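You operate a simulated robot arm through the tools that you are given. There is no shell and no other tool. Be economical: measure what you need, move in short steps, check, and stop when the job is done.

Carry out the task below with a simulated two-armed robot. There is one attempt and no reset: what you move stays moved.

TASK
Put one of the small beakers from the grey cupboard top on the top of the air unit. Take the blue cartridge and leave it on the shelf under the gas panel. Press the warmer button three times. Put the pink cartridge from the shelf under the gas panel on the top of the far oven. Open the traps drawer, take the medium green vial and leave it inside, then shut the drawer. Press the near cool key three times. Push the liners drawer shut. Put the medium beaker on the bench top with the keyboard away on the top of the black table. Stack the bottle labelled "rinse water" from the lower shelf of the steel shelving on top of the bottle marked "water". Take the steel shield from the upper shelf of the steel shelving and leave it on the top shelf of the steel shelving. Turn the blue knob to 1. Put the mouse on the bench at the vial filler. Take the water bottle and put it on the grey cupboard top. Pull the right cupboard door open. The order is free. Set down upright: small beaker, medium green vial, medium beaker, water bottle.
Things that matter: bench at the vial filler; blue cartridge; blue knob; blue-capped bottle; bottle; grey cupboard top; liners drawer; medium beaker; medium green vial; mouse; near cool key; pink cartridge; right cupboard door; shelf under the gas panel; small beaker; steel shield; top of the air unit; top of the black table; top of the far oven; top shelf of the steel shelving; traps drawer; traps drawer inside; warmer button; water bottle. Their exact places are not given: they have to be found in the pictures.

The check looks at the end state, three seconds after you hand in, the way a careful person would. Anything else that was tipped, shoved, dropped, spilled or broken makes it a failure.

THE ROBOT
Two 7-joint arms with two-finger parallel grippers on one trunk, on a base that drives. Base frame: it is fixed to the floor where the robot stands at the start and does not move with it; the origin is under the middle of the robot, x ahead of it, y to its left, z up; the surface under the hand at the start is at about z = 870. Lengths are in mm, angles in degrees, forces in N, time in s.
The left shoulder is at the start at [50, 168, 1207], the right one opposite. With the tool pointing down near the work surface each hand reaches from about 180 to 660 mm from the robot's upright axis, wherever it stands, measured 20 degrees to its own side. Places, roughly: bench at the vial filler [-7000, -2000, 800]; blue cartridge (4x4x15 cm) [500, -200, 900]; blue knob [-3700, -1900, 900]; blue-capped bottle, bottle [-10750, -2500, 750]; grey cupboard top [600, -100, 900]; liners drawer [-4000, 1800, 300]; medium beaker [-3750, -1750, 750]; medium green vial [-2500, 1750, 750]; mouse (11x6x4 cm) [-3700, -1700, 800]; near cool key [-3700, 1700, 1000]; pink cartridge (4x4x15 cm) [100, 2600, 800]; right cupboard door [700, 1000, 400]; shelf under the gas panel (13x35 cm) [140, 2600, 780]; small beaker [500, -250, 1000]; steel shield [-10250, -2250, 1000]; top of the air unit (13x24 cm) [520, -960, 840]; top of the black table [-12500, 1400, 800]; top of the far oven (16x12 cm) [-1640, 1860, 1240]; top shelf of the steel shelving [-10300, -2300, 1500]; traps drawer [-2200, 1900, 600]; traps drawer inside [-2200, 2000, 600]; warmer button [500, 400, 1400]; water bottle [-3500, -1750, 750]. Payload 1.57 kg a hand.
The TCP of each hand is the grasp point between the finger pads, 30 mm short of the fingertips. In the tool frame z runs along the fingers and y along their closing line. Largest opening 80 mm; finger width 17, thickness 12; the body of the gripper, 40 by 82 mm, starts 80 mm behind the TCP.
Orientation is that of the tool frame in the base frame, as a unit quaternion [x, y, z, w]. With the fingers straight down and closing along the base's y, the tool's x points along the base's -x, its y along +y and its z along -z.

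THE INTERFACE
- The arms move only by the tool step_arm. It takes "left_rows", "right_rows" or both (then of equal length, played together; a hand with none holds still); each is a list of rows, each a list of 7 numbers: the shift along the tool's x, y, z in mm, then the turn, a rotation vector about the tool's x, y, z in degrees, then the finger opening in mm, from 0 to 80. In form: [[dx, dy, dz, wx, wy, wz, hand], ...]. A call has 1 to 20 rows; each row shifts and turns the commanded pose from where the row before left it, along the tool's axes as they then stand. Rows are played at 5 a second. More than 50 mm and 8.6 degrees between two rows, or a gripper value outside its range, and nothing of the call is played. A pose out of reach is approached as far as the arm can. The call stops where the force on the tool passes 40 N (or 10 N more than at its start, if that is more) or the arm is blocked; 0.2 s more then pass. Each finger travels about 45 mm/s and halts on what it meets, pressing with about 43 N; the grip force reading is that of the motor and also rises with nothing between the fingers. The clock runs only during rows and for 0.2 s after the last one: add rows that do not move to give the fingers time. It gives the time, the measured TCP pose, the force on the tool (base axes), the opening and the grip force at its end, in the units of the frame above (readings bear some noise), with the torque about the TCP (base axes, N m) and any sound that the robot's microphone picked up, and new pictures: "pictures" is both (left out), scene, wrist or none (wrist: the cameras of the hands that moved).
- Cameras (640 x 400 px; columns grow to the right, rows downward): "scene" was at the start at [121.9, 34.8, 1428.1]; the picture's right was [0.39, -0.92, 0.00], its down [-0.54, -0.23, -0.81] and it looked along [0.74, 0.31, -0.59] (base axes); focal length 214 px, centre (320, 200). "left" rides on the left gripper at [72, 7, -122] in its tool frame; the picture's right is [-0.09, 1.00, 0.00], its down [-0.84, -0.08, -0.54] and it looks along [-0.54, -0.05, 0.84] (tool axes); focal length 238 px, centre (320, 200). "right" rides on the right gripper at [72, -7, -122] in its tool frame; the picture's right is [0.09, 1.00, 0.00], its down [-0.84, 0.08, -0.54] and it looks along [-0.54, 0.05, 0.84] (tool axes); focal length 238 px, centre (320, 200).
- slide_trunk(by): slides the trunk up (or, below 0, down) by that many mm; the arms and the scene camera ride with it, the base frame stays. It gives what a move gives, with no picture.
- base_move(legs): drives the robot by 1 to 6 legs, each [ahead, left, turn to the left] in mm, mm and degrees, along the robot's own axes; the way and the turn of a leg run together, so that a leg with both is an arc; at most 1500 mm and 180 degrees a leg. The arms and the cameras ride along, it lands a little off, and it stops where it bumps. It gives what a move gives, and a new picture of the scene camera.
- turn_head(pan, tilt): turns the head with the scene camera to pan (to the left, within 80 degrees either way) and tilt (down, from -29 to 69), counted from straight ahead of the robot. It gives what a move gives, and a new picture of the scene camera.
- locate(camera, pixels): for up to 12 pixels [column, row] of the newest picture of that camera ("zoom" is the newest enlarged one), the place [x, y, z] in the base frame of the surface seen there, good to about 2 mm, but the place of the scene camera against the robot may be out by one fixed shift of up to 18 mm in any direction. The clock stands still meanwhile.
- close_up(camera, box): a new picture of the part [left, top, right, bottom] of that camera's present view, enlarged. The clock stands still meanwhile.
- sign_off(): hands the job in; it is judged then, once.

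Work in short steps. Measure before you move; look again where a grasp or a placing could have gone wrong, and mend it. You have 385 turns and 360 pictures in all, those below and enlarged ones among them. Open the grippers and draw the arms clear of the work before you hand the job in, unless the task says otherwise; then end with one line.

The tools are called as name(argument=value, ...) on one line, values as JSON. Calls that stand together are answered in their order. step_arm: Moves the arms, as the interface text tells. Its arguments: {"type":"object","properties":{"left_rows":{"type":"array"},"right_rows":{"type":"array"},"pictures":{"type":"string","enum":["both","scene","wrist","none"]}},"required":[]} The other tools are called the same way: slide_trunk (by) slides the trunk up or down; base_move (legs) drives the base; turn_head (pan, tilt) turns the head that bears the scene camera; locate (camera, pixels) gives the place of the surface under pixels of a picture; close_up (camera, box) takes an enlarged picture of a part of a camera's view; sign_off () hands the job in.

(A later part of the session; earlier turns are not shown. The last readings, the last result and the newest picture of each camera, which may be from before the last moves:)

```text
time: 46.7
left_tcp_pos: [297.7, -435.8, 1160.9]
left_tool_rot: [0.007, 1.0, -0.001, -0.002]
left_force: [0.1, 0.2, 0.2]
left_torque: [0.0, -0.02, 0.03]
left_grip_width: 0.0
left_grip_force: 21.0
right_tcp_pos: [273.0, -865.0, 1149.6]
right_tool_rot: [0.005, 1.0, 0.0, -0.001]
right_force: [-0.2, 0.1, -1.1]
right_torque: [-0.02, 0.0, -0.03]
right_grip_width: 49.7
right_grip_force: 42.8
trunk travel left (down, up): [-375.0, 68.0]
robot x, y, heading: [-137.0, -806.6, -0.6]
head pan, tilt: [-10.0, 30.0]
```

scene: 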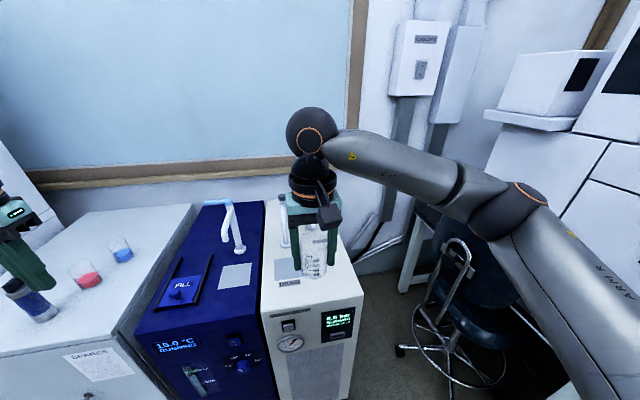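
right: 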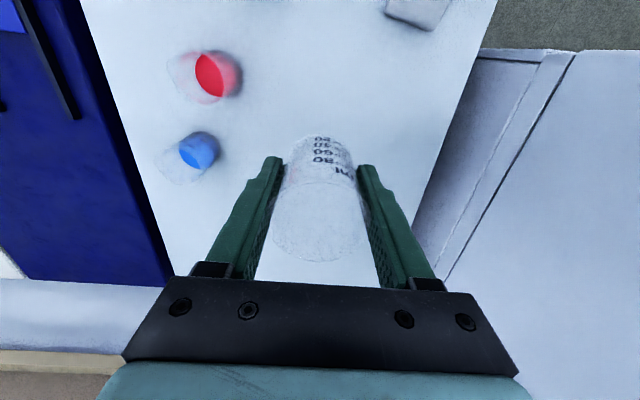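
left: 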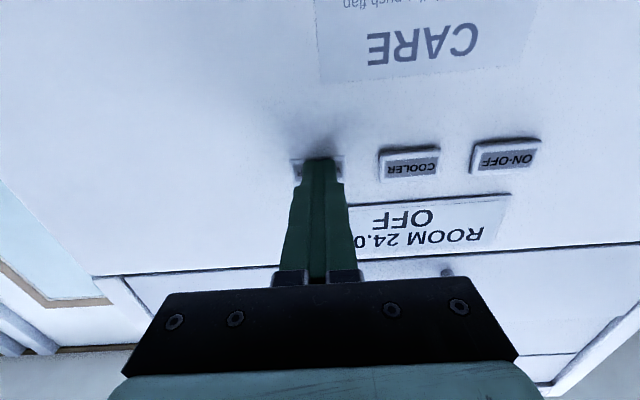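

The white unit reads "bar", so it is the air unit. I locate its top near (335,270), (340,240), edges and the drain pad.

close_up(camera="scene", box=[240, 180, 390, 350])

locate(camera="scene", pixels=[[363, 293], [345, 240], [340, 275], [262, 300], [350, 285], [275, 290], [285, 268], [345, 265], [285, 240], [350, 260]])

close_up(camera="right", box=[0, 0, 640, 400])

```text
2.35 times, centred on (315, 265) of scene
```

zoom: 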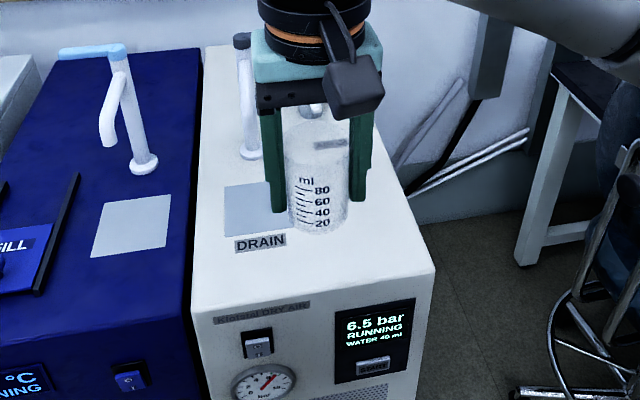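

```text
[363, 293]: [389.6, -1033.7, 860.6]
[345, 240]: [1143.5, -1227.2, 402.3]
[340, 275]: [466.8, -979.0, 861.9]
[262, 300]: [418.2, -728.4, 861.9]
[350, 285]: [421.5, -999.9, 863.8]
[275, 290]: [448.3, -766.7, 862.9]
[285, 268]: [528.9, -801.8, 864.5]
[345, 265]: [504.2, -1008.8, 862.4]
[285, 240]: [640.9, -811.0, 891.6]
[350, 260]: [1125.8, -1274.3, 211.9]
```

```text
1.00 times, centred on (320, 200) of right (not enlarged: the box is as wide or as high as the picture)
```

zoom: 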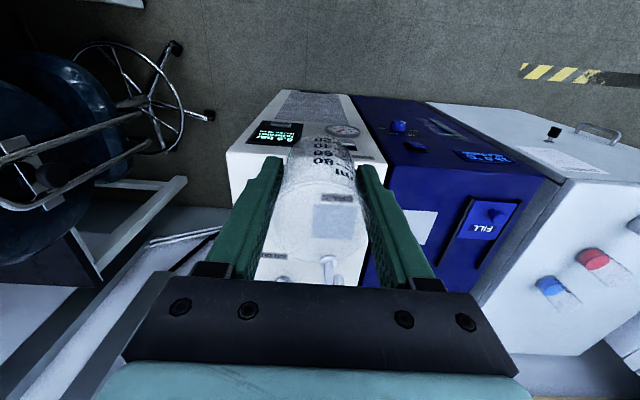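

Target spot is about [510,-955] beside the drain pad. I drive 100 mm ahead and 60 mm right.

base_move(legs=[[110, -60, 0.6]])

step_arm(right_rows=[[-10, -25, 0, 0, 0, 0, 38], [-45, 0, 0, 0, 0, 0, 38], [-45, 0, 0, 0, 0, 0, 38], [0, 0, 45, 0, 0, 0, 38], [0, 0, 45, 0, 0, 0, 38], [0, 0, 45, 0, 0, 0, 38], [0, 0, 0, 0, 0, 0, 38]], pictures="both")

```text
time: 47.9
left_tcp_pos: [400.9, -491.6, 1161.3]
left_tool_rot: [0.0, 1.0, 0.0, -0.002]
left_force: [0.8, -0.1, 0.1]
left_torque: [-0.03, 0.03, 0.01]
left_grip_width: 0.0
left_grip_force: 21.5
right_tcp_pos: [383.6, -921.0, 1149.6]
right_tool_rot: [-0.001, 1.0, 0.001, 0.0]
right_force: [0.4, -0.4, -1.3]
right_torque: [0.0, 0.01, 0.03]
right_grip_width: 50.1
right_grip_force: 42.9
trunk travel left (down, up): [-375.0, 68.0]
robot x, y, heading: [-28.2, -867.7, 0.1]
head pan, tilt: [-10.0, 30.0]
```

scene: 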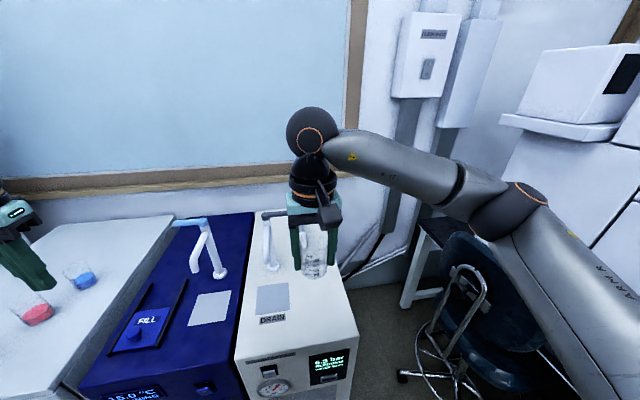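

```text
time: 49.5
left_tcp_pos: [400.4, -490.8, 1161.4]
left_tool_rot: [0.0, 1.0, -0.001, -0.002]
left_force: [-0.7, -0.4, 0.1]
left_torque: [0.01, 0.0, -0.02]
left_grip_width: 0.1
left_grip_force: 21.5
right_tcp_pos: [483.0, -945.8, 1015.0]
right_tool_rot: [-0.001, 1.0, -0.001, 0.0]
right_force: [0.8, -0.1, -0.1]
right_torque: [-0.01, 0.0, 0.03]
right_grip_width: 49.6
right_grip_force: 43.6
trunk travel left (down, up): [-375.0, 68.0]
robot x, y, heading: [-22.7, -866.0, 0.1]
head pan, tilt: [-10.0, 30.0]
```

scene: 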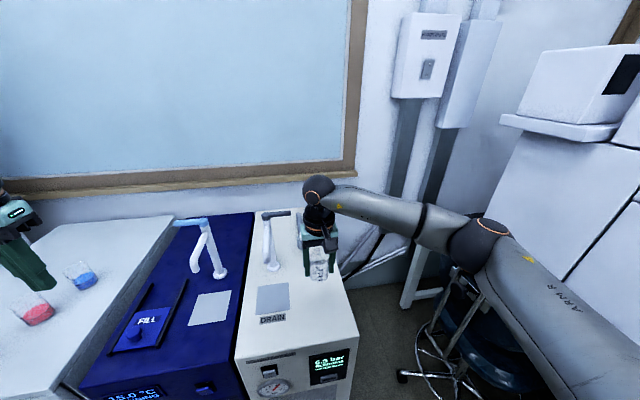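
right: 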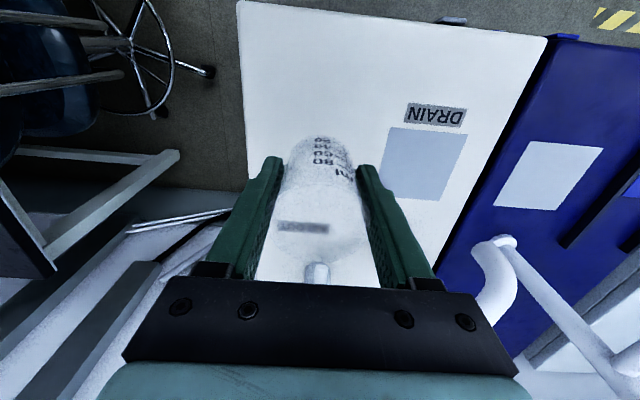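

I check the surface height and edges around the target from the wrist view.

locate(camera="right", pixels=[[255, 120], [340, 110], [244, 100], [380, 190], [445, 160], [300, 40], [318, 272], [375, 265]])

```text
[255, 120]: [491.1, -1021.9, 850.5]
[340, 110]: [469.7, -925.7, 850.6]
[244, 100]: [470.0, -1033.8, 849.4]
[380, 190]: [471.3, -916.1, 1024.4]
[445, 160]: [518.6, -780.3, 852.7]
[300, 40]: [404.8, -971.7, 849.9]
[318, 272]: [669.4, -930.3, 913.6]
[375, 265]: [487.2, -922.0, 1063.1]
```

Surface is z≈850.5, so release at TCP ≈ 894. I lower to about there.

step_arm(right_rows=[[-15, -8, 40, 0, 0, 0, 38], [0, 0, 40, 0, 0, 0, 38], [0, 0, 30, 0, 0, 0, 38], [0, 0, 7, 0, 0, 0, 38], [0, 0, 3, 0, 0, 0, 38], [0, 0, 1, 0, 0, 0, 38], [0, 0, 0, 0, 0, 0, 38]], pictures="wrist")

```text
time: 51.1
left_tcp_pos: [398.6, -488.8, 1161.3]
left_tool_rot: [0.0, 1.0, -0.001, -0.001]
left_force: [0.9, 0.0, -0.9]
left_torque: [-0.01, 0.02, 0.0]
left_grip_width: 0.0
left_grip_force: 21.7
right_tcp_pos: [499.7, -953.5, 894.0]
right_tool_rot: [-0.001, 1.0, 0.0, 0.002]
right_force: [0.2, -1.5, 5.2]
right_torque: [-0.07, -0.02, 0.0]
right_grip_width: 49.8
right_grip_force: 43.3
trunk travel left (down, up): [-375.0, 68.0]
robot x, y, heading: [-24.6, -866.6, 0.2]
head pan, tilt: [-10.0, 30.0]
```

right: 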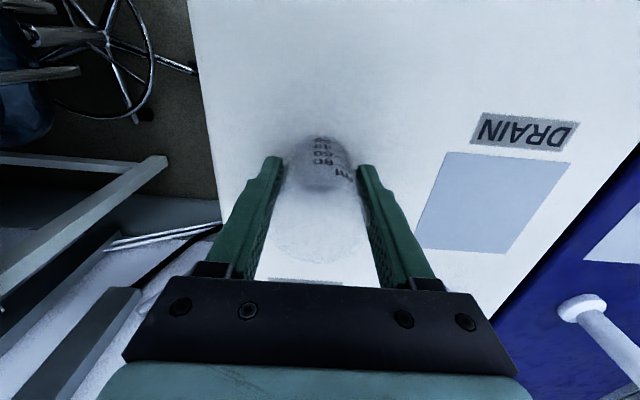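

Force 5 N up: contact. I open and lift away straight up.

step_arm(right_rows=[[0, 0, 0, 0, 0, 0, 60], [0, 0, 0, 0, 0, 0, 80], [0, 0, 0, 0, 0, 0, 80], [0, 0, -30, 0, 0, 0, 80], [0, 0, -45, 0, 0, 0, 80], [0, 0, -45, 0, 0, 0, 80], [45, 0, -30, 0, 0, 0, 80], [45, 0, 0, 0, 0, 0, 80], [30, 0, 0, 0, 0, 0, 80]], pictures="both")

```text
refused: row 7 steps farther than a row can; nothing moved
```

Row 7 was too long; I shorten it.

step_arm(right_rows=[[0, 0, 0, 0, 0, 0, 60], [0, 0, 0, 0, 0, 0, 80], [0, 0, 0, 0, 0, 0, 80], [0, 0, -30, 0, 0, 0, 80], [0, 0, -45, 0, 0, 0, 80], [0, 0, -45, 0, 0, 0, 80], [40, 0, -25, 0, 0, 0, 80], [45, 0, 0, 0, 0, 0, 80], [45, 0, 0, 0, 0, 0, 80]], pictures="both")

```text
time: 53.1
left_tcp_pos: [400.0, -490.3, 1161.1]
left_tool_rot: [0.0, 1.0, -0.002, -0.002]
left_force: [-0.7, 0.0, -0.4]
left_torque: [0.01, -0.03, -0.01]
left_grip_width: 0.1
left_grip_force: 21.6
right_tcp_pos: [365.3, -955.3, 1038.6]
right_tool_rot: [-0.001, 1.0, -0.001, 0.001]
right_force: [-0.1, -0.6, -0.3]
right_torque: [0.01, -0.02, 0.01]
right_grip_width: 79.9
right_grip_force: 0.0
trunk travel left (down, up): [-375.0, 68.0]
robot x, y, heading: [-23.8, -865.6, 0.1]
head pan, tilt: [-10.0, 30.0]
```

scene: 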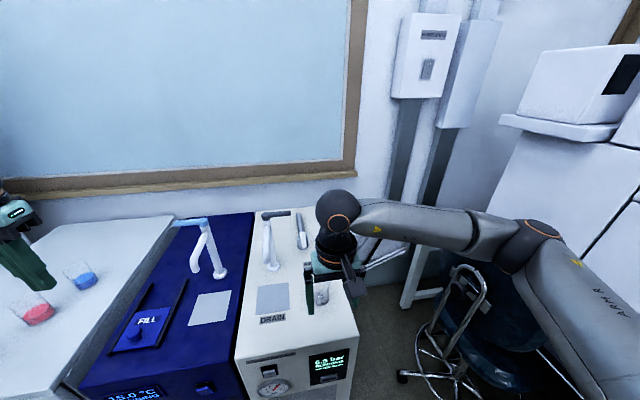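
right: 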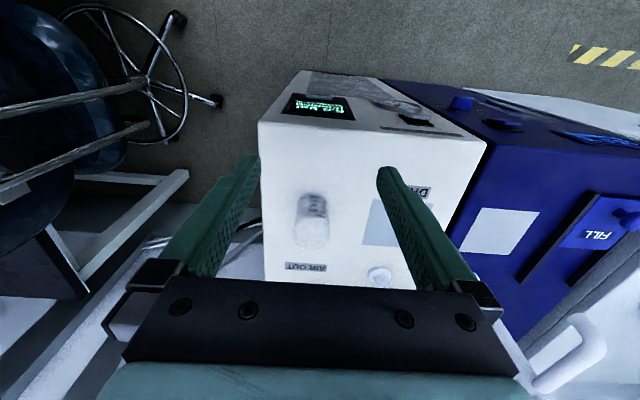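

The beaker stands upright on the air unit. I look left toward the gas panel shelf before choosing a grasp for the cartridge.

turn_head(pan=80, tilt=10)

close_up(camera="scene", box=[240, 120, 480, 320])

```text
time: 54.8
left_tcp_pos: [400.3, -490.1, 1161.0]
left_tool_rot: [0.0, 1.0, -0.001, -0.003]
left_force: [0.0, 0.2, -0.9]
left_torque: [0.0, -0.01, -0.04]
left_grip_width: 0.2
left_grip_force: 20.5
right_tcp_pos: [365.5, -954.0, 1037.6]
right_tool_rot: [-0.001, 1.0, 0.0, 0.0]
right_force: [0.1, -0.3, -0.6]
right_torque: [0.01, 0.03, 0.02]
right_grip_width: 80.0
right_grip_force: 0.1
trunk travel left (down, up): [-375.0, 68.0]
robot x, y, heading: [-27.7, -863.7, 0.0]
head pan, tilt: [80.0, 10.0]
```

scene: 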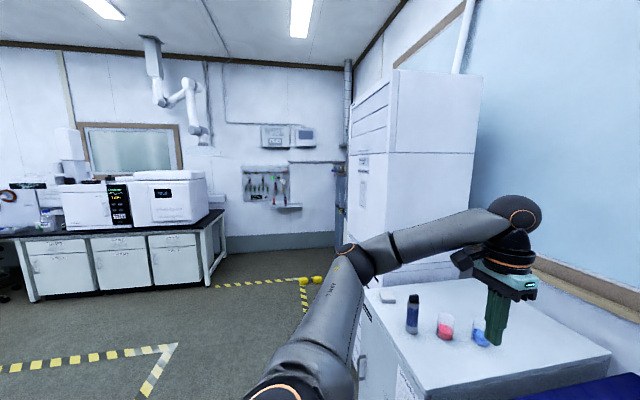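

```text
2.00 times, centred on (360, 220) of scene
```

zoom: 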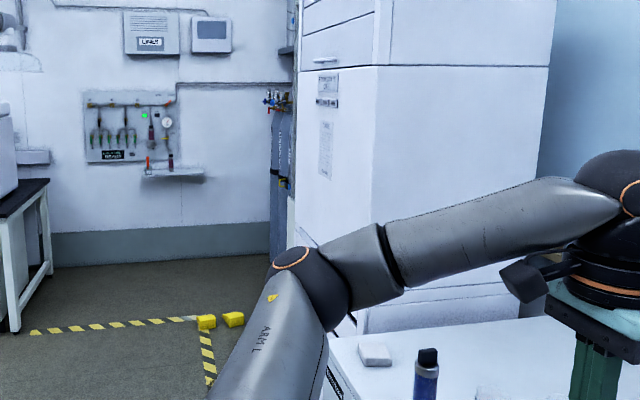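

The shelf under the gas panel is open in front, with the pink cartridge standing on it. A horizontal forward grasp will suit; I drive back to the cupboard, standing off.

base_move(legs=[[-120, 0, 0], [0, 810, 0]])

step_arm(right_rows=[[-40, 0, 0, 0, 0, 0, 80], [-40, 0, -20, 0, -8.2, 0, 80], [0, 0, 0, 0, -8.2, 0, 80], [0, 0, 0, 0, -8.2, 0, 80], [0, 0, 0, 0, -8.2, 0, 80], [0, 0, 0, 0, -8.2, 0, 80], [0, 0, 0, 0, -8.2, 0, 80], [0, 0, 0, 0, -8.2, 0, 80], [0, 0, 0, 0, -8.2, 0, 80], [0, 0, 0, 0, -8.2, 0, 80], [0, 0, 0, 0, -8.2, 0, 80], [0, 0, 0, 0, -8, 0, 80]], pictures="wrist")

```text
time: 63.3
left_tcp_pos: [276.3, 337.0, 1161.7]
left_tool_rot: [0.0, 1.0, 0.0, -0.002]
left_force: [-0.1, 0.7, 0.1]
left_torque: [0.01, 0.0, 0.03]
left_grip_width: 0.0
left_grip_force: 21.0
right_tcp_pos: [242.2, -126.8, 1037.6]
right_tool_rot: [-0.001, 1.0, 0.0, 0.001]
right_force: [-0.3, -0.7, -0.6]
right_torque: [-0.01, 0.01, 0.0]
right_grip_width: 79.9
right_grip_force: 0.0
trunk travel left (down, up): [-375.0, 68.0]
robot x, y, heading: [-150.8, -44.0, 0.4]
head pan, tilt: [80.0, 10.0]
```

scene: 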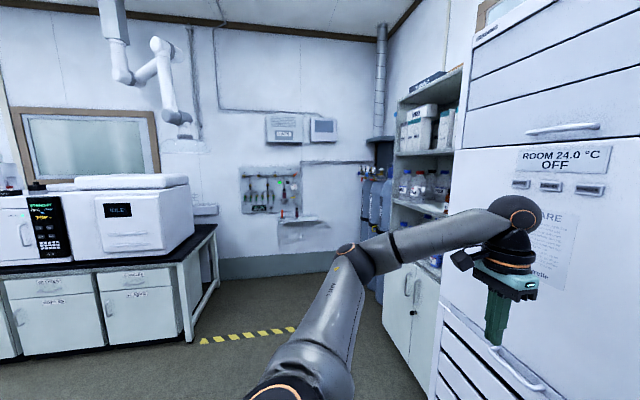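

```text
time: 65.9
left_tcp_pos: [277.1, 338.1, 1160.7]
left_tool_rot: [0.0, 1.0, -0.001, -0.002]
left_force: [0.1, 0.1, -1.0]
left_torque: [0.0, -0.03, -0.03]
left_grip_width: 0.0
left_grip_force: 21.6
right_tcp_pos: [319.7, -119.9, 1062.2]
right_tool_rot: [0.0, 0.706, -0.001, 0.708]
right_force: [-0.4, -0.2, -0.7]
right_torque: [-0.02, 0.03, -0.02]
right_grip_width: 80.3
right_grip_force: 0.1
right hand out of reach, approached as far as the arm can: row 12
trunk travel left (down, up): [-375.0, 68.0]
robot x, y, heading: [-151.7, -40.6, 0.2]
head pan, tilt: [80.0, 10.0]
```

right: 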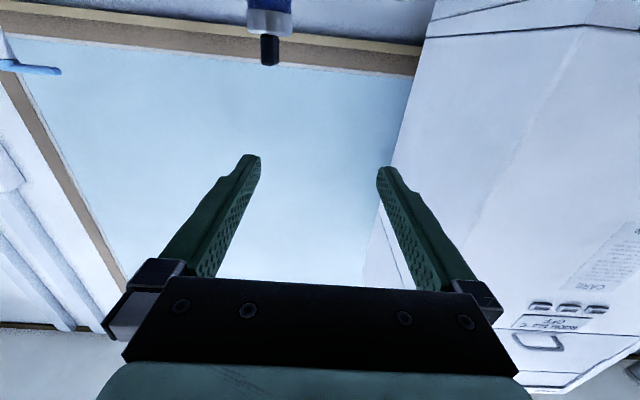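

Hand points forward. I lower to z≈955 and shift to y≈-166, then look.

step_arm(right_rows=[[35, -15, 0, 0, 0, 0, 80], [35, -15, 0, 0, 0, 0, 80], [37, -15, 0, 0, 0, 0, 80], [0, 0, 0, 0, 0, 0, 80]], pictures="wrist")

```text
time: 66.9
left_tcp_pos: [278.0, 337.6, 1160.7]
left_tool_rot: [0.001, 1.0, -0.001, -0.002]
left_force: [-0.4, 0.2, -0.5]
left_torque: [-0.01, -0.01, -0.02]
left_grip_width: 0.3
left_grip_force: 21.6
right_tcp_pos: [297.4, -95.0, 1012.7]
right_tool_rot: [0.0, 0.708, 0.0, 0.706]
right_force: [0.0, -0.1, 0.0]
right_torque: [0.02, -0.01, -0.02]
right_grip_width: 80.1
right_grip_force: 0.0
right hand out of reach, approached as far as the arm can: row 1, 2, 3
trunk travel left (down, up): [-375.0, 68.0]
robot x, y, heading: [-153.6, -39.3, 0.3]
head pan, tilt: [80.0, 10.0]
```

right: 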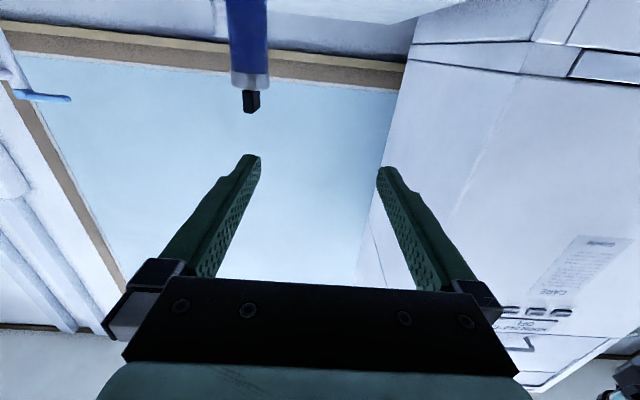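

Arm posture is limited low down, so I lower the trunk 57 mm and use the base for alignment.

slide_trunk(by=-58)

base_move(legs=[[0, -70, 0]])

close_up(camera="right", box=[0, 0, 640, 400])

locate(camera="right", pixels=[[320, 60], [320, 100], [320, 140], [300, 100], [340, 100]])

```text
time: 67.9
left_tcp_pos: [277.4, 338.3, 1103.8]
left_tool_rot: [0.001, 1.0, -0.001, -0.002]
left_force: [0.4, 0.0, 0.2]
left_torque: [0.0, -0.03, 0.03]
left_grip_width: 0.0
left_grip_force: 21.0
right_tcp_pos: [298.2, -95.9, 955.1]
right_tool_rot: [0.001, 0.708, -0.001, 0.706]
right_force: [-0.8, 0.7, 0.1]
right_torque: [-0.01, 0.02, 0.0]
right_grip_width: 80.0
right_grip_force: 0.0
trunk travel left (down, up): [-317.0, 126.0]
robot x, y, heading: [-147.5, -35.8, 0.3]
head pan, tilt: [80.0, 10.0]
```

```text
time: 69.2
left_tcp_pos: [276.9, 267.4, 1104.3]
left_tool_rot: [0.0, 1.0, 0.0, -0.002]
left_force: [-0.2, -0.3, 0.6]
left_torque: [0.01, 0.01, 0.01]
left_grip_width: 0.0
left_grip_force: 20.9
right_tcp_pos: [298.9, -163.3, 954.7]
right_tool_rot: [0.0, 0.708, 0.0, 0.706]
right_force: [0.4, -0.4, -0.1]
right_torque: [0.01, 0.03, -0.01]
right_grip_width: 80.2
right_grip_force: 0.0
trunk travel left (down, up): [-317.0, 126.0]
robot x, y, heading: [-147.6, -108.7, 0.2]
head pan, tilt: [80.0, 10.0]
```

scene: 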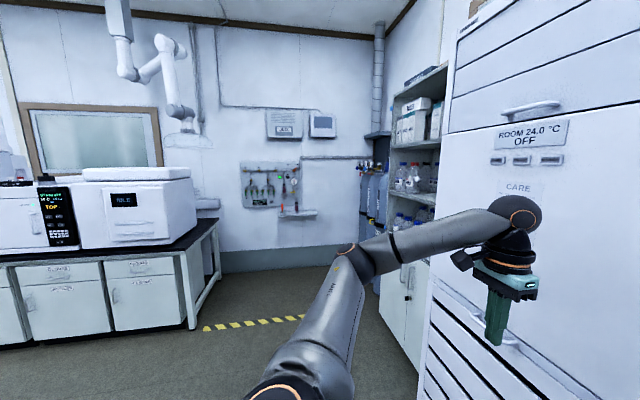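

```text
1.00 times, centred on (320, 200) of right (not enlarged: the box is as wide or as high as the picture)
```

zoom: 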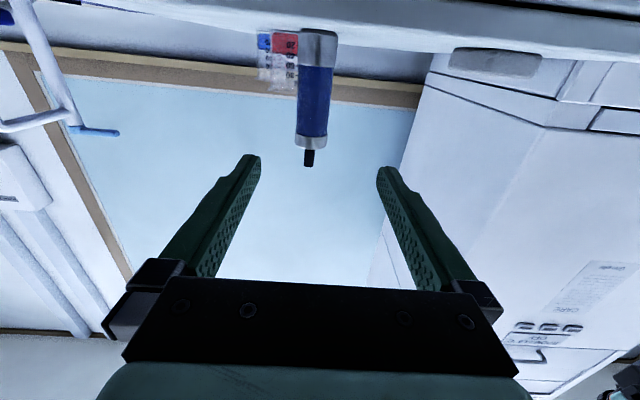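

```text
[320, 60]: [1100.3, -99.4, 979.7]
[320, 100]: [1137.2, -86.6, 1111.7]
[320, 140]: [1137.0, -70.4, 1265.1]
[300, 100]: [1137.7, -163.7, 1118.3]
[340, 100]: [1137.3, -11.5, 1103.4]
```

I locate the cartridge points in this newest (zoom) image: (318,45), (314,100), (311,142), (307,160).

locate(camera="zoom", pixels=[[318, 40], [314, 100], [311, 142], [308, 158], [297, 100], [331, 100], [400, 28]])

```text
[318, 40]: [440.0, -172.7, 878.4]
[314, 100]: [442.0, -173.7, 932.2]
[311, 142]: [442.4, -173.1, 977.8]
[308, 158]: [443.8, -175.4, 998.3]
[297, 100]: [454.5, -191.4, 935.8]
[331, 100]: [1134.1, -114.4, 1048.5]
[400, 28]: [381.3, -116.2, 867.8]
```

Cartridge axis is about [460,-172]. I reach forward 160 mm at z 953.

step_arm(right_rows=[[0, -8, 20, 0, 0, 0, 80], [0, 0, 40, 0, 0, 0, 80], [0, 0, 40, 0, 0, 0, 80], [0, 0, 30, 0, 0, 0, 80], [0, 0, 28, 0, 0, 0, 80], [0, 0, 0, 0, 0, 0, 80]], pictures="wrist")

```text
time: 70.6
left_tcp_pos: [276.6, 267.6, 1102.7]
left_tool_rot: [0.0, 1.0, -0.002, -0.002]
left_force: [-0.9, 0.3, -0.2]
left_torque: [0.01, -0.01, 0.01]
left_grip_width: 0.0
left_grip_force: 21.5
right_tcp_pos: [443.9, -135.7, 983.2]
right_tool_rot: [0.003, 0.71, -0.004, 0.704]
right_force: [-0.2, 0.5, 0.0]
right_torque: [0.01, 0.0, -0.01]
right_grip_width: 79.9
right_grip_force: 0.0
right hand out of reach, approached as far as the arm can: row 1, 2, 3, 4, 5
trunk travel left (down, up): [-317.0, 126.0]
robot x, y, heading: [-153.1, -109.8, 0.2]
head pan, tilt: [80.0, 10.0]
```

right: 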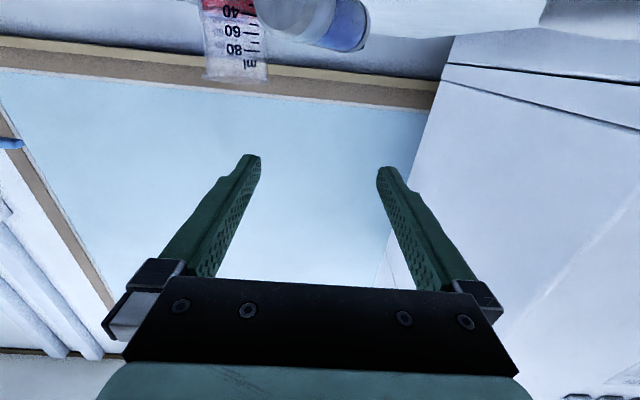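

The hand drifted (reach limit) and the cartridge seems to have been disturbed. I look with the scene camera before moving.

turn_head(pan=0, tilt=40)

close_up(camera="scene", box=[220, 130, 440, 300])

```text
time: 72.1
left_tcp_pos: [278.5, 266.9, 1102.2]
left_tool_rot: [0.0, 1.0, -0.002, -0.003]
left_force: [-0.1, 0.1, 0.2]
left_torque: [0.03, -0.01, 0.0]
left_grip_width: 0.1
left_grip_force: 21.2
right_tcp_pos: [444.3, -135.5, 982.7]
right_tool_rot: [0.002, 0.709, -0.003, 0.705]
right_force: [0.3, 0.1, 0.0]
right_torque: [0.02, -0.04, 0.03]
right_grip_width: 80.1
right_grip_force: 0.1
trunk travel left (down, up): [-317.0, 126.0]
robot x, y, heading: [-148.5, -106.3, 0.1]
head pan, tilt: [0.0, 40.0]
```

scene: 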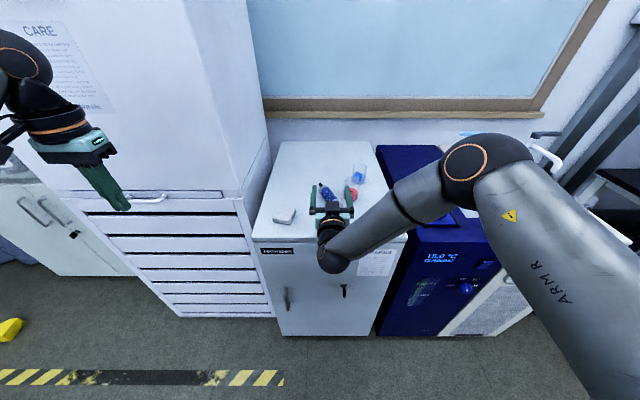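

```text
2.35 times, centred on (330, 215) of scene
```

zoom: 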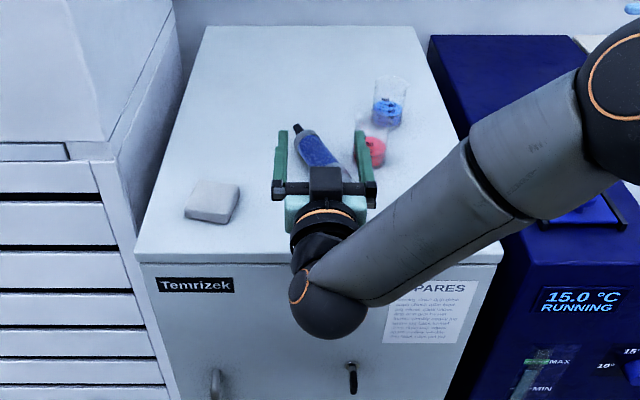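

The cartridge was tipped onto its side (not listed as needing upright) but lies on the cupboard top; beakers are fine. I back the base away, which is drift-free, then turn the hand down.

base_move(legs=[[-130, 0, 0]])

slide_trunk(by=58)

step_arm(right_rows=[[-20, -20, 0, 0, 0, 0, 80], [-20, -20, 0, 0, 0, 0, 80], [-20, -20, 0, 0, 0, 0, 80], [-20, -20, 0, 0, 0, 0, 80], [0, -20, 0, 0, 0, 0, 80], [0, -20, 0, 0, 0, 0, 80], [0, 0, 0, 0, 8.2, 0, 80], [0, 0, 0, 0, 8.2, 0, 80], [0, 0, 0, 0, 8.2, 0, 80], [0, 0, 0, 0, 8.2, 0, 80], [0, 0, 0, 0, 8.2, 0, 80], [0, 0, 0, 0, 8.2, 0, 80], [0, 0, 0, 0, 8.2, 0, 80], [0, 0, 0, 0, 8.2, 0, 80], [0, 0, 0, 0, 8.2, 0, 80], [0, 0, 0, 0, 8.2, 0, 80], [0, 0, 0, 0, 8.4, 0, 80]], pictures="scene")

```text
time: 73.4
left_tcp_pos: [145.8, 268.9, 1103.0]
left_tool_rot: [-0.002, 1.0, -0.001, -0.002]
left_force: [0.0, 0.3, 0.0]
left_torque: [0.03, -0.02, 0.03]
left_grip_width: 0.1
left_grip_force: 20.9
right_tcp_pos: [312.0, -136.1, 983.3]
right_tool_rot: [0.002, 0.709, -0.002, 0.705]
right_force: [-0.1, 0.0, 1.3]
right_torque: [0.02, -0.03, 0.0]
right_grip_width: 80.0
right_grip_force: 0.1
trunk travel left (down, up): [-317.0, 126.0]
robot x, y, heading: [-280.6, -110.2, 0.5]
head pan, tilt: [0.0, 40.0]
```

scene: 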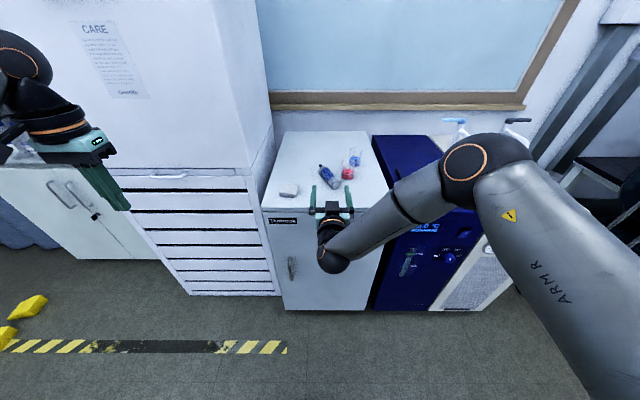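

```text
time: 74.4
left_tcp_pos: [146.2, 268.8, 1159.8]
left_tool_rot: [-0.001, 1.0, -0.002, -0.003]
left_force: [-0.2, 0.4, -0.2]
left_torque: [0.03, -0.01, 0.0]
left_grip_width: 0.1
left_grip_force: 21.5
right_tcp_pos: [313.4, -136.4, 1041.1]
right_tool_rot: [0.002, 0.71, -0.002, 0.704]
right_force: [0.1, -0.1, -0.2]
right_torque: [0.01, 0.0, -0.02]
right_grip_width: 79.9
right_grip_force: 0.1
trunk travel left (down, up): [-375.0, 68.0]
robot x, y, heading: [-280.7, -104.7, 0.3]
head pan, tilt: [0.0, 40.0]
```

```text
time: 78.0
left_tcp_pos: [146.0, 270.6, 1160.1]
left_tool_rot: [-0.001, 1.0, -0.001, -0.002]
left_force: [-0.6, 0.9, -0.3]
left_torque: [-0.04, 0.02, -0.01]
left_grip_width: 0.0
left_grip_force: 21.7
right_tcp_pos: [302.4, -206.6, 1146.8]
right_tool_rot: [0.001, 1.0, 0.0, -0.009]
right_force: [-0.6, -0.3, 0.2]
right_torque: [-0.02, 0.01, -0.01]
right_grip_width: 80.0
right_grip_force: 0.0
right hand out of reach, approached as far as the arm can: row 2, 3, 4, 5, 6
trunk travel left (down, up): [-375.0, 68.0]
robot x, y, heading: [-280.0, -108.5, 0.2]
head pan, tilt: [0.0, 40.0]
```

scene: 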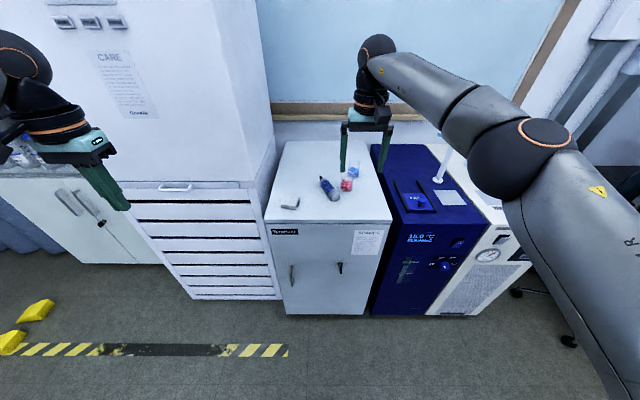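

Hand is down again. I measure the lying cartridge (328,187) in the scene view.

close_up(camera="scene", box=[270, 150, 390, 230])

```text
5.00 times, centred on (330, 190) of scene
```

zoom: 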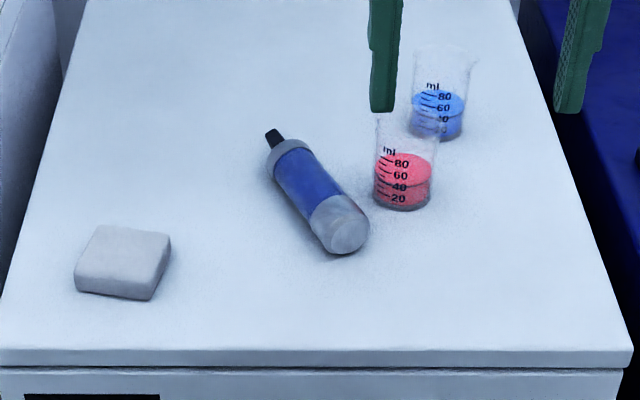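

locate(camera="zoom", pixels=[[345, 235], [338, 212], [308, 183], [290, 155], [272, 136], [380, 190], [405, 205], [320, 300]])

```text
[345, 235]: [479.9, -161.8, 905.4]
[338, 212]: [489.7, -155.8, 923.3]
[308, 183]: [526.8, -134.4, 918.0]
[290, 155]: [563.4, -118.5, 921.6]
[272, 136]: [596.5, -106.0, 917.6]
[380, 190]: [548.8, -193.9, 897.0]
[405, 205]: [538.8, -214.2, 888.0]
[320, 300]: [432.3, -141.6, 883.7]
```

The cartridge axis runs from about [482,-160] to [597,-106] (25° yaw). I drive forward 240 mm, with the hand high, and take a wrist view with the hand yawed to match.

base_move(legs=[[220, 0, 0]])

step_arm(right_rows=[[20, 25, 30, 0, 0, -8.4, 80], [20, 25, 30, 0, 0, -8.4, 70], [20, 20, 20, 0, 0, -8.4, 62], [0, 0, 0, 0, 0, 0, 62]], pictures="wrist")

```text
time: 79.7
left_tcp_pos: [368.2, 269.2, 1161.3]
left_tool_rot: [-0.001, 1.0, 0.0, -0.003]
left_force: [0.3, 0.0, 0.1]
left_torque: [-0.04, 0.01, -0.01]
left_grip_width: 0.0
left_grip_force: 21.2
right_tcp_pos: [525.2, -206.7, 1148.0]
right_tool_rot: [0.004, 1.0, 0.0, -0.007]
right_force: [0.2, 0.0, -0.6]
right_torque: [-0.04, 0.04, 0.02]
right_grip_width: 80.1
right_grip_force: 0.0
trunk travel left (down, up): [-375.0, 68.0]
robot x, y, heading: [-61.9, -108.2, -0.1]
head pan, tilt: [0.0, 40.0]
```

scene: 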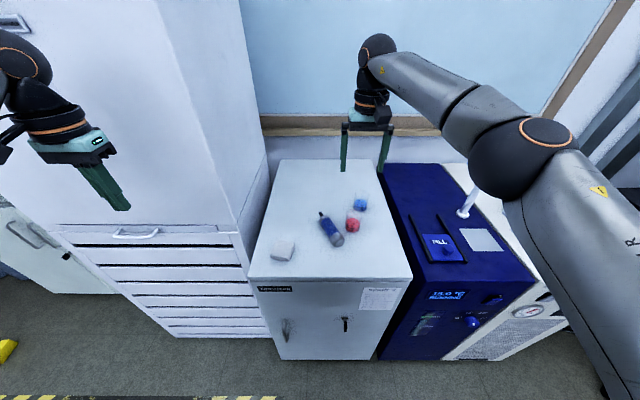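

```text
time: 80.7
left_tcp_pos: [369.3, 269.9, 1161.0]
left_tool_rot: [-0.002, 1.0, -0.001, -0.002]
left_force: [0.4, -0.2, 0.1]
left_torque: [-0.01, 0.06, 0.0]
left_grip_width: 0.0
left_grip_force: 21.7
right_tcp_pos: [452.7, -145.4, 1070.5]
right_tool_rot: [-0.215, 0.977, 0.002, -0.006]
right_force: [0.3, 0.2, 0.5]
right_torque: [0.01, 0.0, -0.01]
right_grip_width: 62.1
right_grip_force: 0.1
trunk travel left (down, up): [-375.0, 68.0]
robot x, y, heading: [-58.9, -108.2, 0.0]
head pan, tilt: [0.0, 40.0]
```

right: 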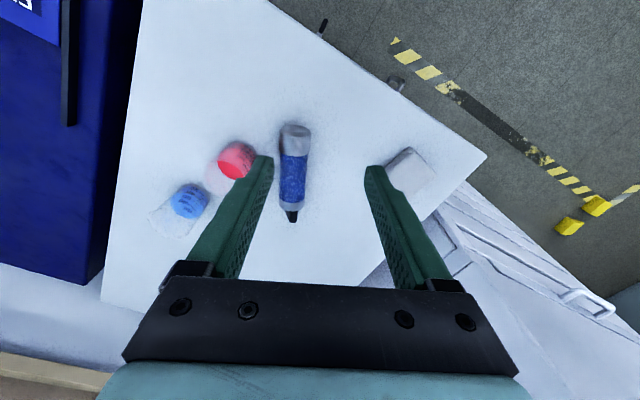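

Yaw nearly matches the cartridge axis. I locate it here: bottom (296,130), body (293,180), cap (291,213), and the pink beaker.

locate(camera="right", pixels=[[296, 128], [294, 165], [292, 195], [291, 216], [280, 165], [306, 165], [236, 150], [254, 162], [210, 180]])

```text
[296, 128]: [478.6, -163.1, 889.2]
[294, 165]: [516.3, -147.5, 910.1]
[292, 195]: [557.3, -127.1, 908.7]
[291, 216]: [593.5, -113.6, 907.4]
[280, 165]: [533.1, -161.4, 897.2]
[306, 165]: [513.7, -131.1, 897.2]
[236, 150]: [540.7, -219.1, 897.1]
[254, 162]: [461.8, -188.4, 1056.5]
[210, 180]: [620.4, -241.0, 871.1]
```

Grasp at [562,-127], TCP z≈904 (tips just above the surface). I go above first, then descend.

step_arm(right_rows=[[-36, -10, 10, 0, 0, 0, 58], [-35, -10, 20, 0, 0, 0, 58], [-35, -10, 30, 0, 0, 0, 58], [0, 0, 30, 0, 0, 0, 58], [0, 0, 0, 0, 0, 0, 58]], pictures="wrist")

```text
time: 81.9
left_tcp_pos: [367.6, 268.0, 1161.5]
left_tool_rot: [-0.001, 1.0, 0.0, -0.001]
left_force: [0.0, -0.1, -0.2]
left_torque: [-0.01, -0.03, 0.03]
left_grip_width: 0.0
left_grip_force: 21.0
right_tcp_pos: [523.7, -136.3, 995.1]
right_tool_rot: [-0.215, 0.977, 0.001, -0.007]
right_force: [0.5, 0.6, 0.1]
right_torque: [0.01, 0.01, -0.01]
right_grip_width: 58.0
right_grip_force: 0.0
right hand out of reach, approached as far as the arm can: row 3
trunk travel left (down, up): [-375.0, 68.0]
robot x, y, heading: [-61.6, -108.0, 0.3]
head pan, tilt: [0.0, 40.0]
```

right: 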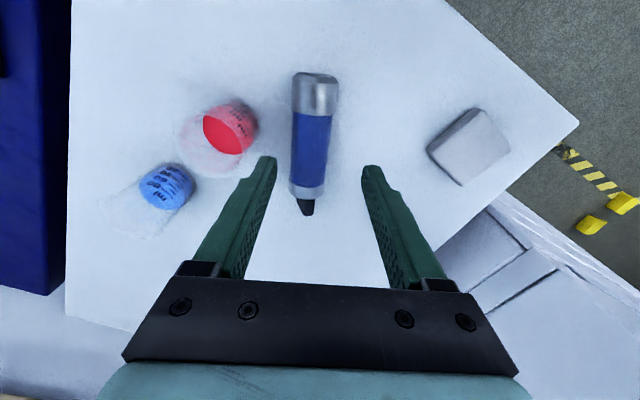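

I drive 40 mm forward rather than stretch the arm, then check.

base_move(legs=[[42, 0, 0]])

step_arm(right_rows=[[0, 5, 20, 0, 0, 0, 58], [0, 5, 20, 0, 0, 0, 58], [0, 0, 0, 0, 0, 0, 58]], pictures="wrist")

```text
time: 82.8
left_tcp_pos: [410.8, 270.3, 1159.4]
left_tool_rot: [0.0, 1.0, -0.002, -0.002]
left_force: [1.0, 0.5, -1.2]
left_torque: [0.02, 0.04, -0.03]
left_grip_width: 0.2
left_grip_force: 21.0
right_tcp_pos: [567.5, -135.8, 996.1]
right_tool_rot: [-0.214, 0.977, 0.001, -0.006]
right_force: [0.1, 0.5, -0.1]
right_torque: [0.02, 0.05, 0.03]
right_grip_width: 57.9
right_grip_force: 0.0
trunk travel left (down, up): [-375.0, 68.0]
robot x, y, heading: [-16.6, -108.1, -0.1]
head pan, tilt: [0.0, 40.0]
```

scene: 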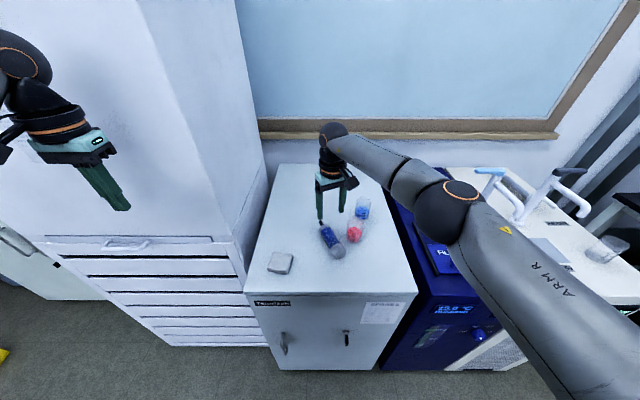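

```text
time: 83.5
left_tcp_pos: [409.9, 269.2, 1161.4]
left_tool_rot: [0.0, 1.0, 0.0, -0.002]
left_force: [-0.5, 0.1, 0.0]
left_torque: [0.01, 0.01, -0.02]
left_grip_width: 0.0
left_grip_force: 21.5
right_tcp_pos: [561.6, -126.0, 954.4]
right_tool_rot: [-0.215, 0.977, 0.001, -0.006]
right_force: [0.4, 0.1, 0.3]
right_torque: [-0.01, 0.0, 0.04]
right_grip_width: 57.7
right_grip_force: 0.0
trunk travel left (down, up): [-375.0, 68.0]
robot x, y, heading: [-17.5, -108.1, 0.2]
head pan, tilt: [0.0, 40.0]
```

right: 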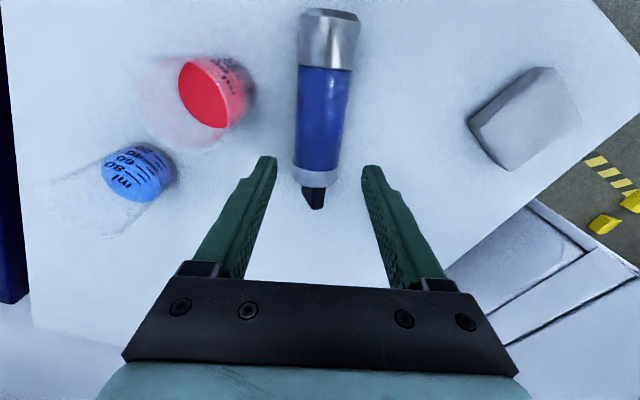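

Well centred. I descend to z≈906 and close.

step_arm(right_rows=[[0, 0, 25, 0, 0, 0, 58], [0, 0, 23, 0, 0, 0, 58], [0, 0, 0, 0, 0, 0, 58], [0, 0, 0, 0, 0, 0, 40], [0, 0, 0, 0, 0, 0, 26], [0, 0, 0, 0, 0, 0, 26], [0, 0, 0, 0, 0, 0, 26]], pictures="wrist")

```text
time: 85.2
left_tcp_pos: [410.7, 269.7, 1161.7]
left_tool_rot: [0.001, 1.0, -0.001, -0.002]
left_force: [-0.1, -0.2, 0.6]
left_torque: [-0.01, -0.04, 0.0]
left_grip_width: 0.0
left_grip_force: 21.1
right_tcp_pos: [560.7, -128.9, 907.5]
right_tool_rot: [-0.215, 0.977, 0.001, -0.006]
right_force: [0.2, -0.2, -0.1]
right_torque: [0.02, -0.06, 0.0]
right_grip_width: 38.4
right_grip_force: 38.8
trunk travel left (down, up): [-375.0, 68.0]
robot x, y, heading: [-16.2, -108.6, 0.1]
head pan, tilt: [0.0, 40.0]
```

right: 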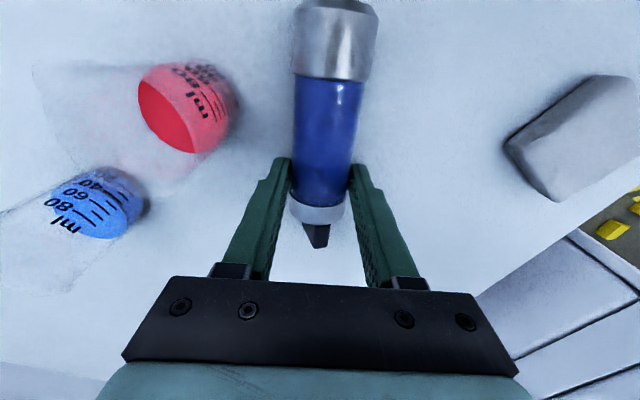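

Gripped at 38 mm. I lift 60 mm, then draw back and up.

step_arm(right_rows=[[0, 0, -20, 0, 0, 0, 26], [0, 0, -35, 0, 0, 0, 26], [20, 0, -20, 0, 0, 0, 26], [40, 0, 0, 0, 0, 0, 26], [40, 0, -20, 0, 0, 0, 26], [40, 0, -25, 0, 0, 0, 26], [30, 0, -30, 0, 0, 0, 26], [0, 0, 0, 0, 0, 0, 26]], pictures="scene")

```text
time: 87.0
left_tcp_pos: [410.5, 269.6, 1161.6]
left_tool_rot: [0.0, 1.0, -0.001, -0.003]
left_force: [0.4, -0.2, -0.2]
left_torque: [-0.03, -0.01, -0.01]
left_grip_width: 0.1
left_grip_force: 21.2
right_tcp_pos: [408.7, -199.0, 1058.9]
right_tool_rot: [-0.214, 0.977, 0.002, -0.007]
right_force: [0.1, -0.3, -1.0]
right_torque: [0.03, -0.06, -0.01]
right_grip_width: 38.6
right_grip_force: 43.2
trunk travel left (down, up): [-375.0, 68.0]
robot x, y, heading: [-16.0, -106.5, 0.1]
head pan, tilt: [0.0, 40.0]
```

scene: 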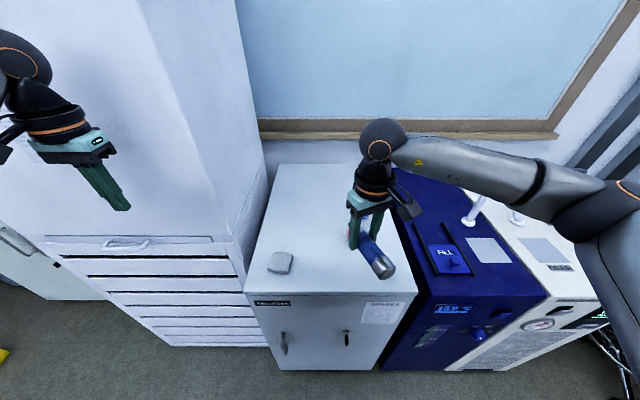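

The blue cartridge is held. I look left to plan the drive: bench end, floor blocks and shelf.

base_move(legs=[[-400, 0, 0]])

turn_head(pan=78, tilt=20)

```text
time: 89.5
left_tcp_pos: [9.0, 266.2, 1161.4]
left_tool_rot: [0.001, 1.0, -0.001, -0.002]
left_force: [0.3, -0.2, -0.5]
left_torque: [0.01, 0.01, 0.01]
left_grip_width: 0.1
left_grip_force: 21.6
right_tcp_pos: [5.4, -200.6, 1059.4]
right_tool_rot: [-0.213, 0.977, 0.002, -0.007]
right_force: [0.3, -0.2, -1.9]
right_torque: [-0.01, -0.04, 0.01]
right_grip_width: 38.4
right_grip_force: 42.6
trunk travel left (down, up): [-375.0, 68.0]
robot x, y, heading: [-421.4, -108.3, 0.3]
head pan, tilt: [0.0, 40.0]
```

scene: 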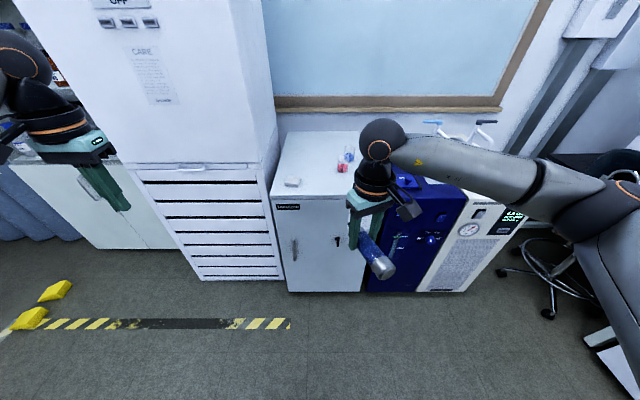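

```text
time: 91.0
left_tcp_pos: [9.2, 267.2, 1161.1]
left_tool_rot: [0.002, 1.0, -0.001, -0.003]
left_force: [-0.6, 1.2, -0.8]
left_torque: [-0.01, -0.03, -0.01]
left_grip_width: 0.0
left_grip_force: 20.9
right_tcp_pos: [7.0, -201.2, 1059.4]
right_tool_rot: [-0.213, 0.977, 0.001, -0.007]
right_force: [-0.1, -0.4, -2.5]
right_torque: [0.03, -0.06, -0.01]
right_grip_width: 38.2
right_grip_force: 42.9
trunk travel left (down, up): [-375.0, 68.0]
robot x, y, heading: [-422.3, -110.9, -0.0]
head pan, tilt: [78.0, 20.0]
```

scene: 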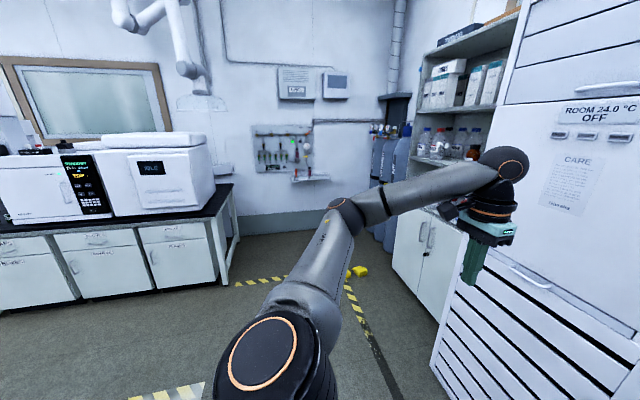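

locate(camera="scene", pixels=[[225, 283], [238, 240], [360, 271], [350, 275], [297, 181], [325, 178], [310, 182], [305, 178], [302, 165], [280, 125], [410, 280], [150, 170]])

close_up(camera="scene", box=[230, 110, 350, 200])

```text
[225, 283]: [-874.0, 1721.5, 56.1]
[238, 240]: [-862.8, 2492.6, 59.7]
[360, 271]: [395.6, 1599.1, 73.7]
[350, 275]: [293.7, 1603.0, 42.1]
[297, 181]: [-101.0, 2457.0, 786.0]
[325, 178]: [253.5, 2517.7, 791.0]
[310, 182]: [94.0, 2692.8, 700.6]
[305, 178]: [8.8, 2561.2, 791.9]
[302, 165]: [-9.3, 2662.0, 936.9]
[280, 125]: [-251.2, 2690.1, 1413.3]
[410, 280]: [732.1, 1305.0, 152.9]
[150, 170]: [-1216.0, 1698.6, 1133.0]
```

```text
4.44 times, centred on (290, 155) of scene
```

zoom: 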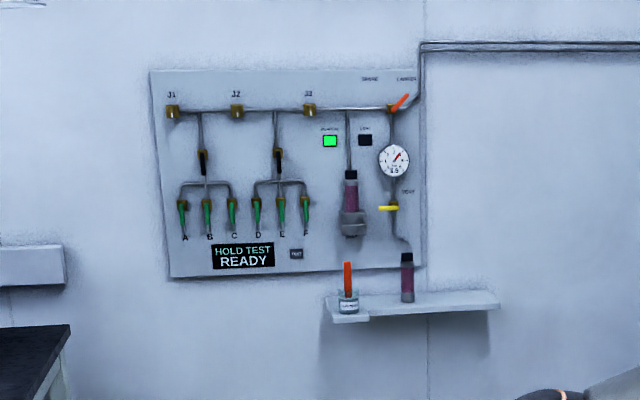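

Shelf spans x≈-35..315, y≈2520-2680, z≈779 true; pink at x≈100, free to its right. I turn left 90° here and drive to about y=1850.

base_move(legs=[[0, 0, 90], [1300, 0, 0], [500, 0, 0]])

turn_head(pan=-25, tilt=25)

```text
time: 103.8
left_tcp_pos: [-750.2, 2122.7, 1161.1]
left_tool_rot: [-0.698, 0.716, -0.003, -0.001]
left_force: [0.4, 0.1, 0.0]
left_torque: [0.01, -0.01, -0.01]
left_grip_width: 0.0
left_grip_force: 21.2
right_tcp_pos: [-281.0, 2109.8, 1058.7]
right_tool_rot: [0.836, -0.549, 0.003, 0.006]
right_force: [0.0, -0.2, -1.8]
right_torque: [0.04, 0.0, -0.02]
right_grip_width: 37.9
right_grip_force: 43.3
trunk travel left (down, up): [-375.0, 68.0]
robot x, y, heading: [-384.5, 1687.1, 88.6]
head pan, tilt: [78.0, 20.0]
```

scene: 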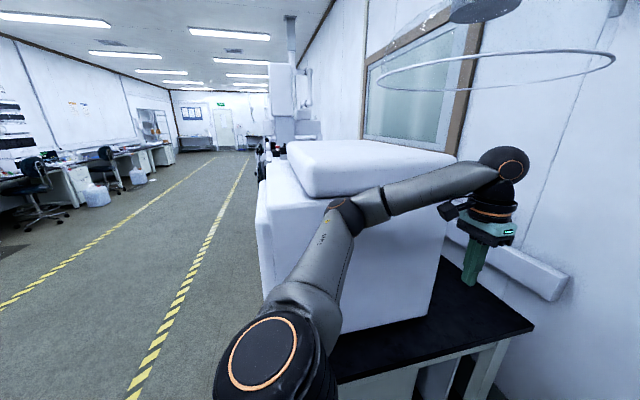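

```text
time: 105.6
left_tcp_pos: [-749.8, 2122.6, 1160.8]
left_tool_rot: [-0.699, 0.715, -0.003, -0.001]
left_force: [0.0, 0.0, 0.2]
left_torque: [0.0, 0.02, 0.02]
left_grip_width: 0.0
left_grip_force: 21.2
right_tcp_pos: [-282.3, 2110.3, 1058.9]
right_tool_rot: [0.836, -0.549, 0.003, 0.006]
right_force: [0.7, -0.4, -2.2]
right_torque: [0.08, 0.02, 0.01]
right_grip_width: 38.1
right_grip_force: 43.4
trunk travel left (down, up): [-375.0, 68.0]
robot x, y, heading: [-384.6, 1687.7, 88.5]
head pan, tilt: [-25.0, 25.0]
```

scene: 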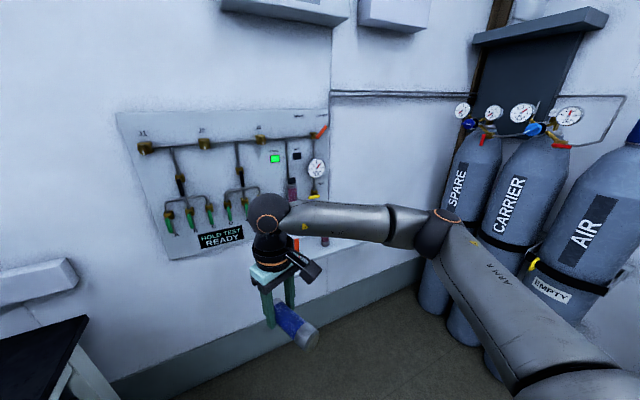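

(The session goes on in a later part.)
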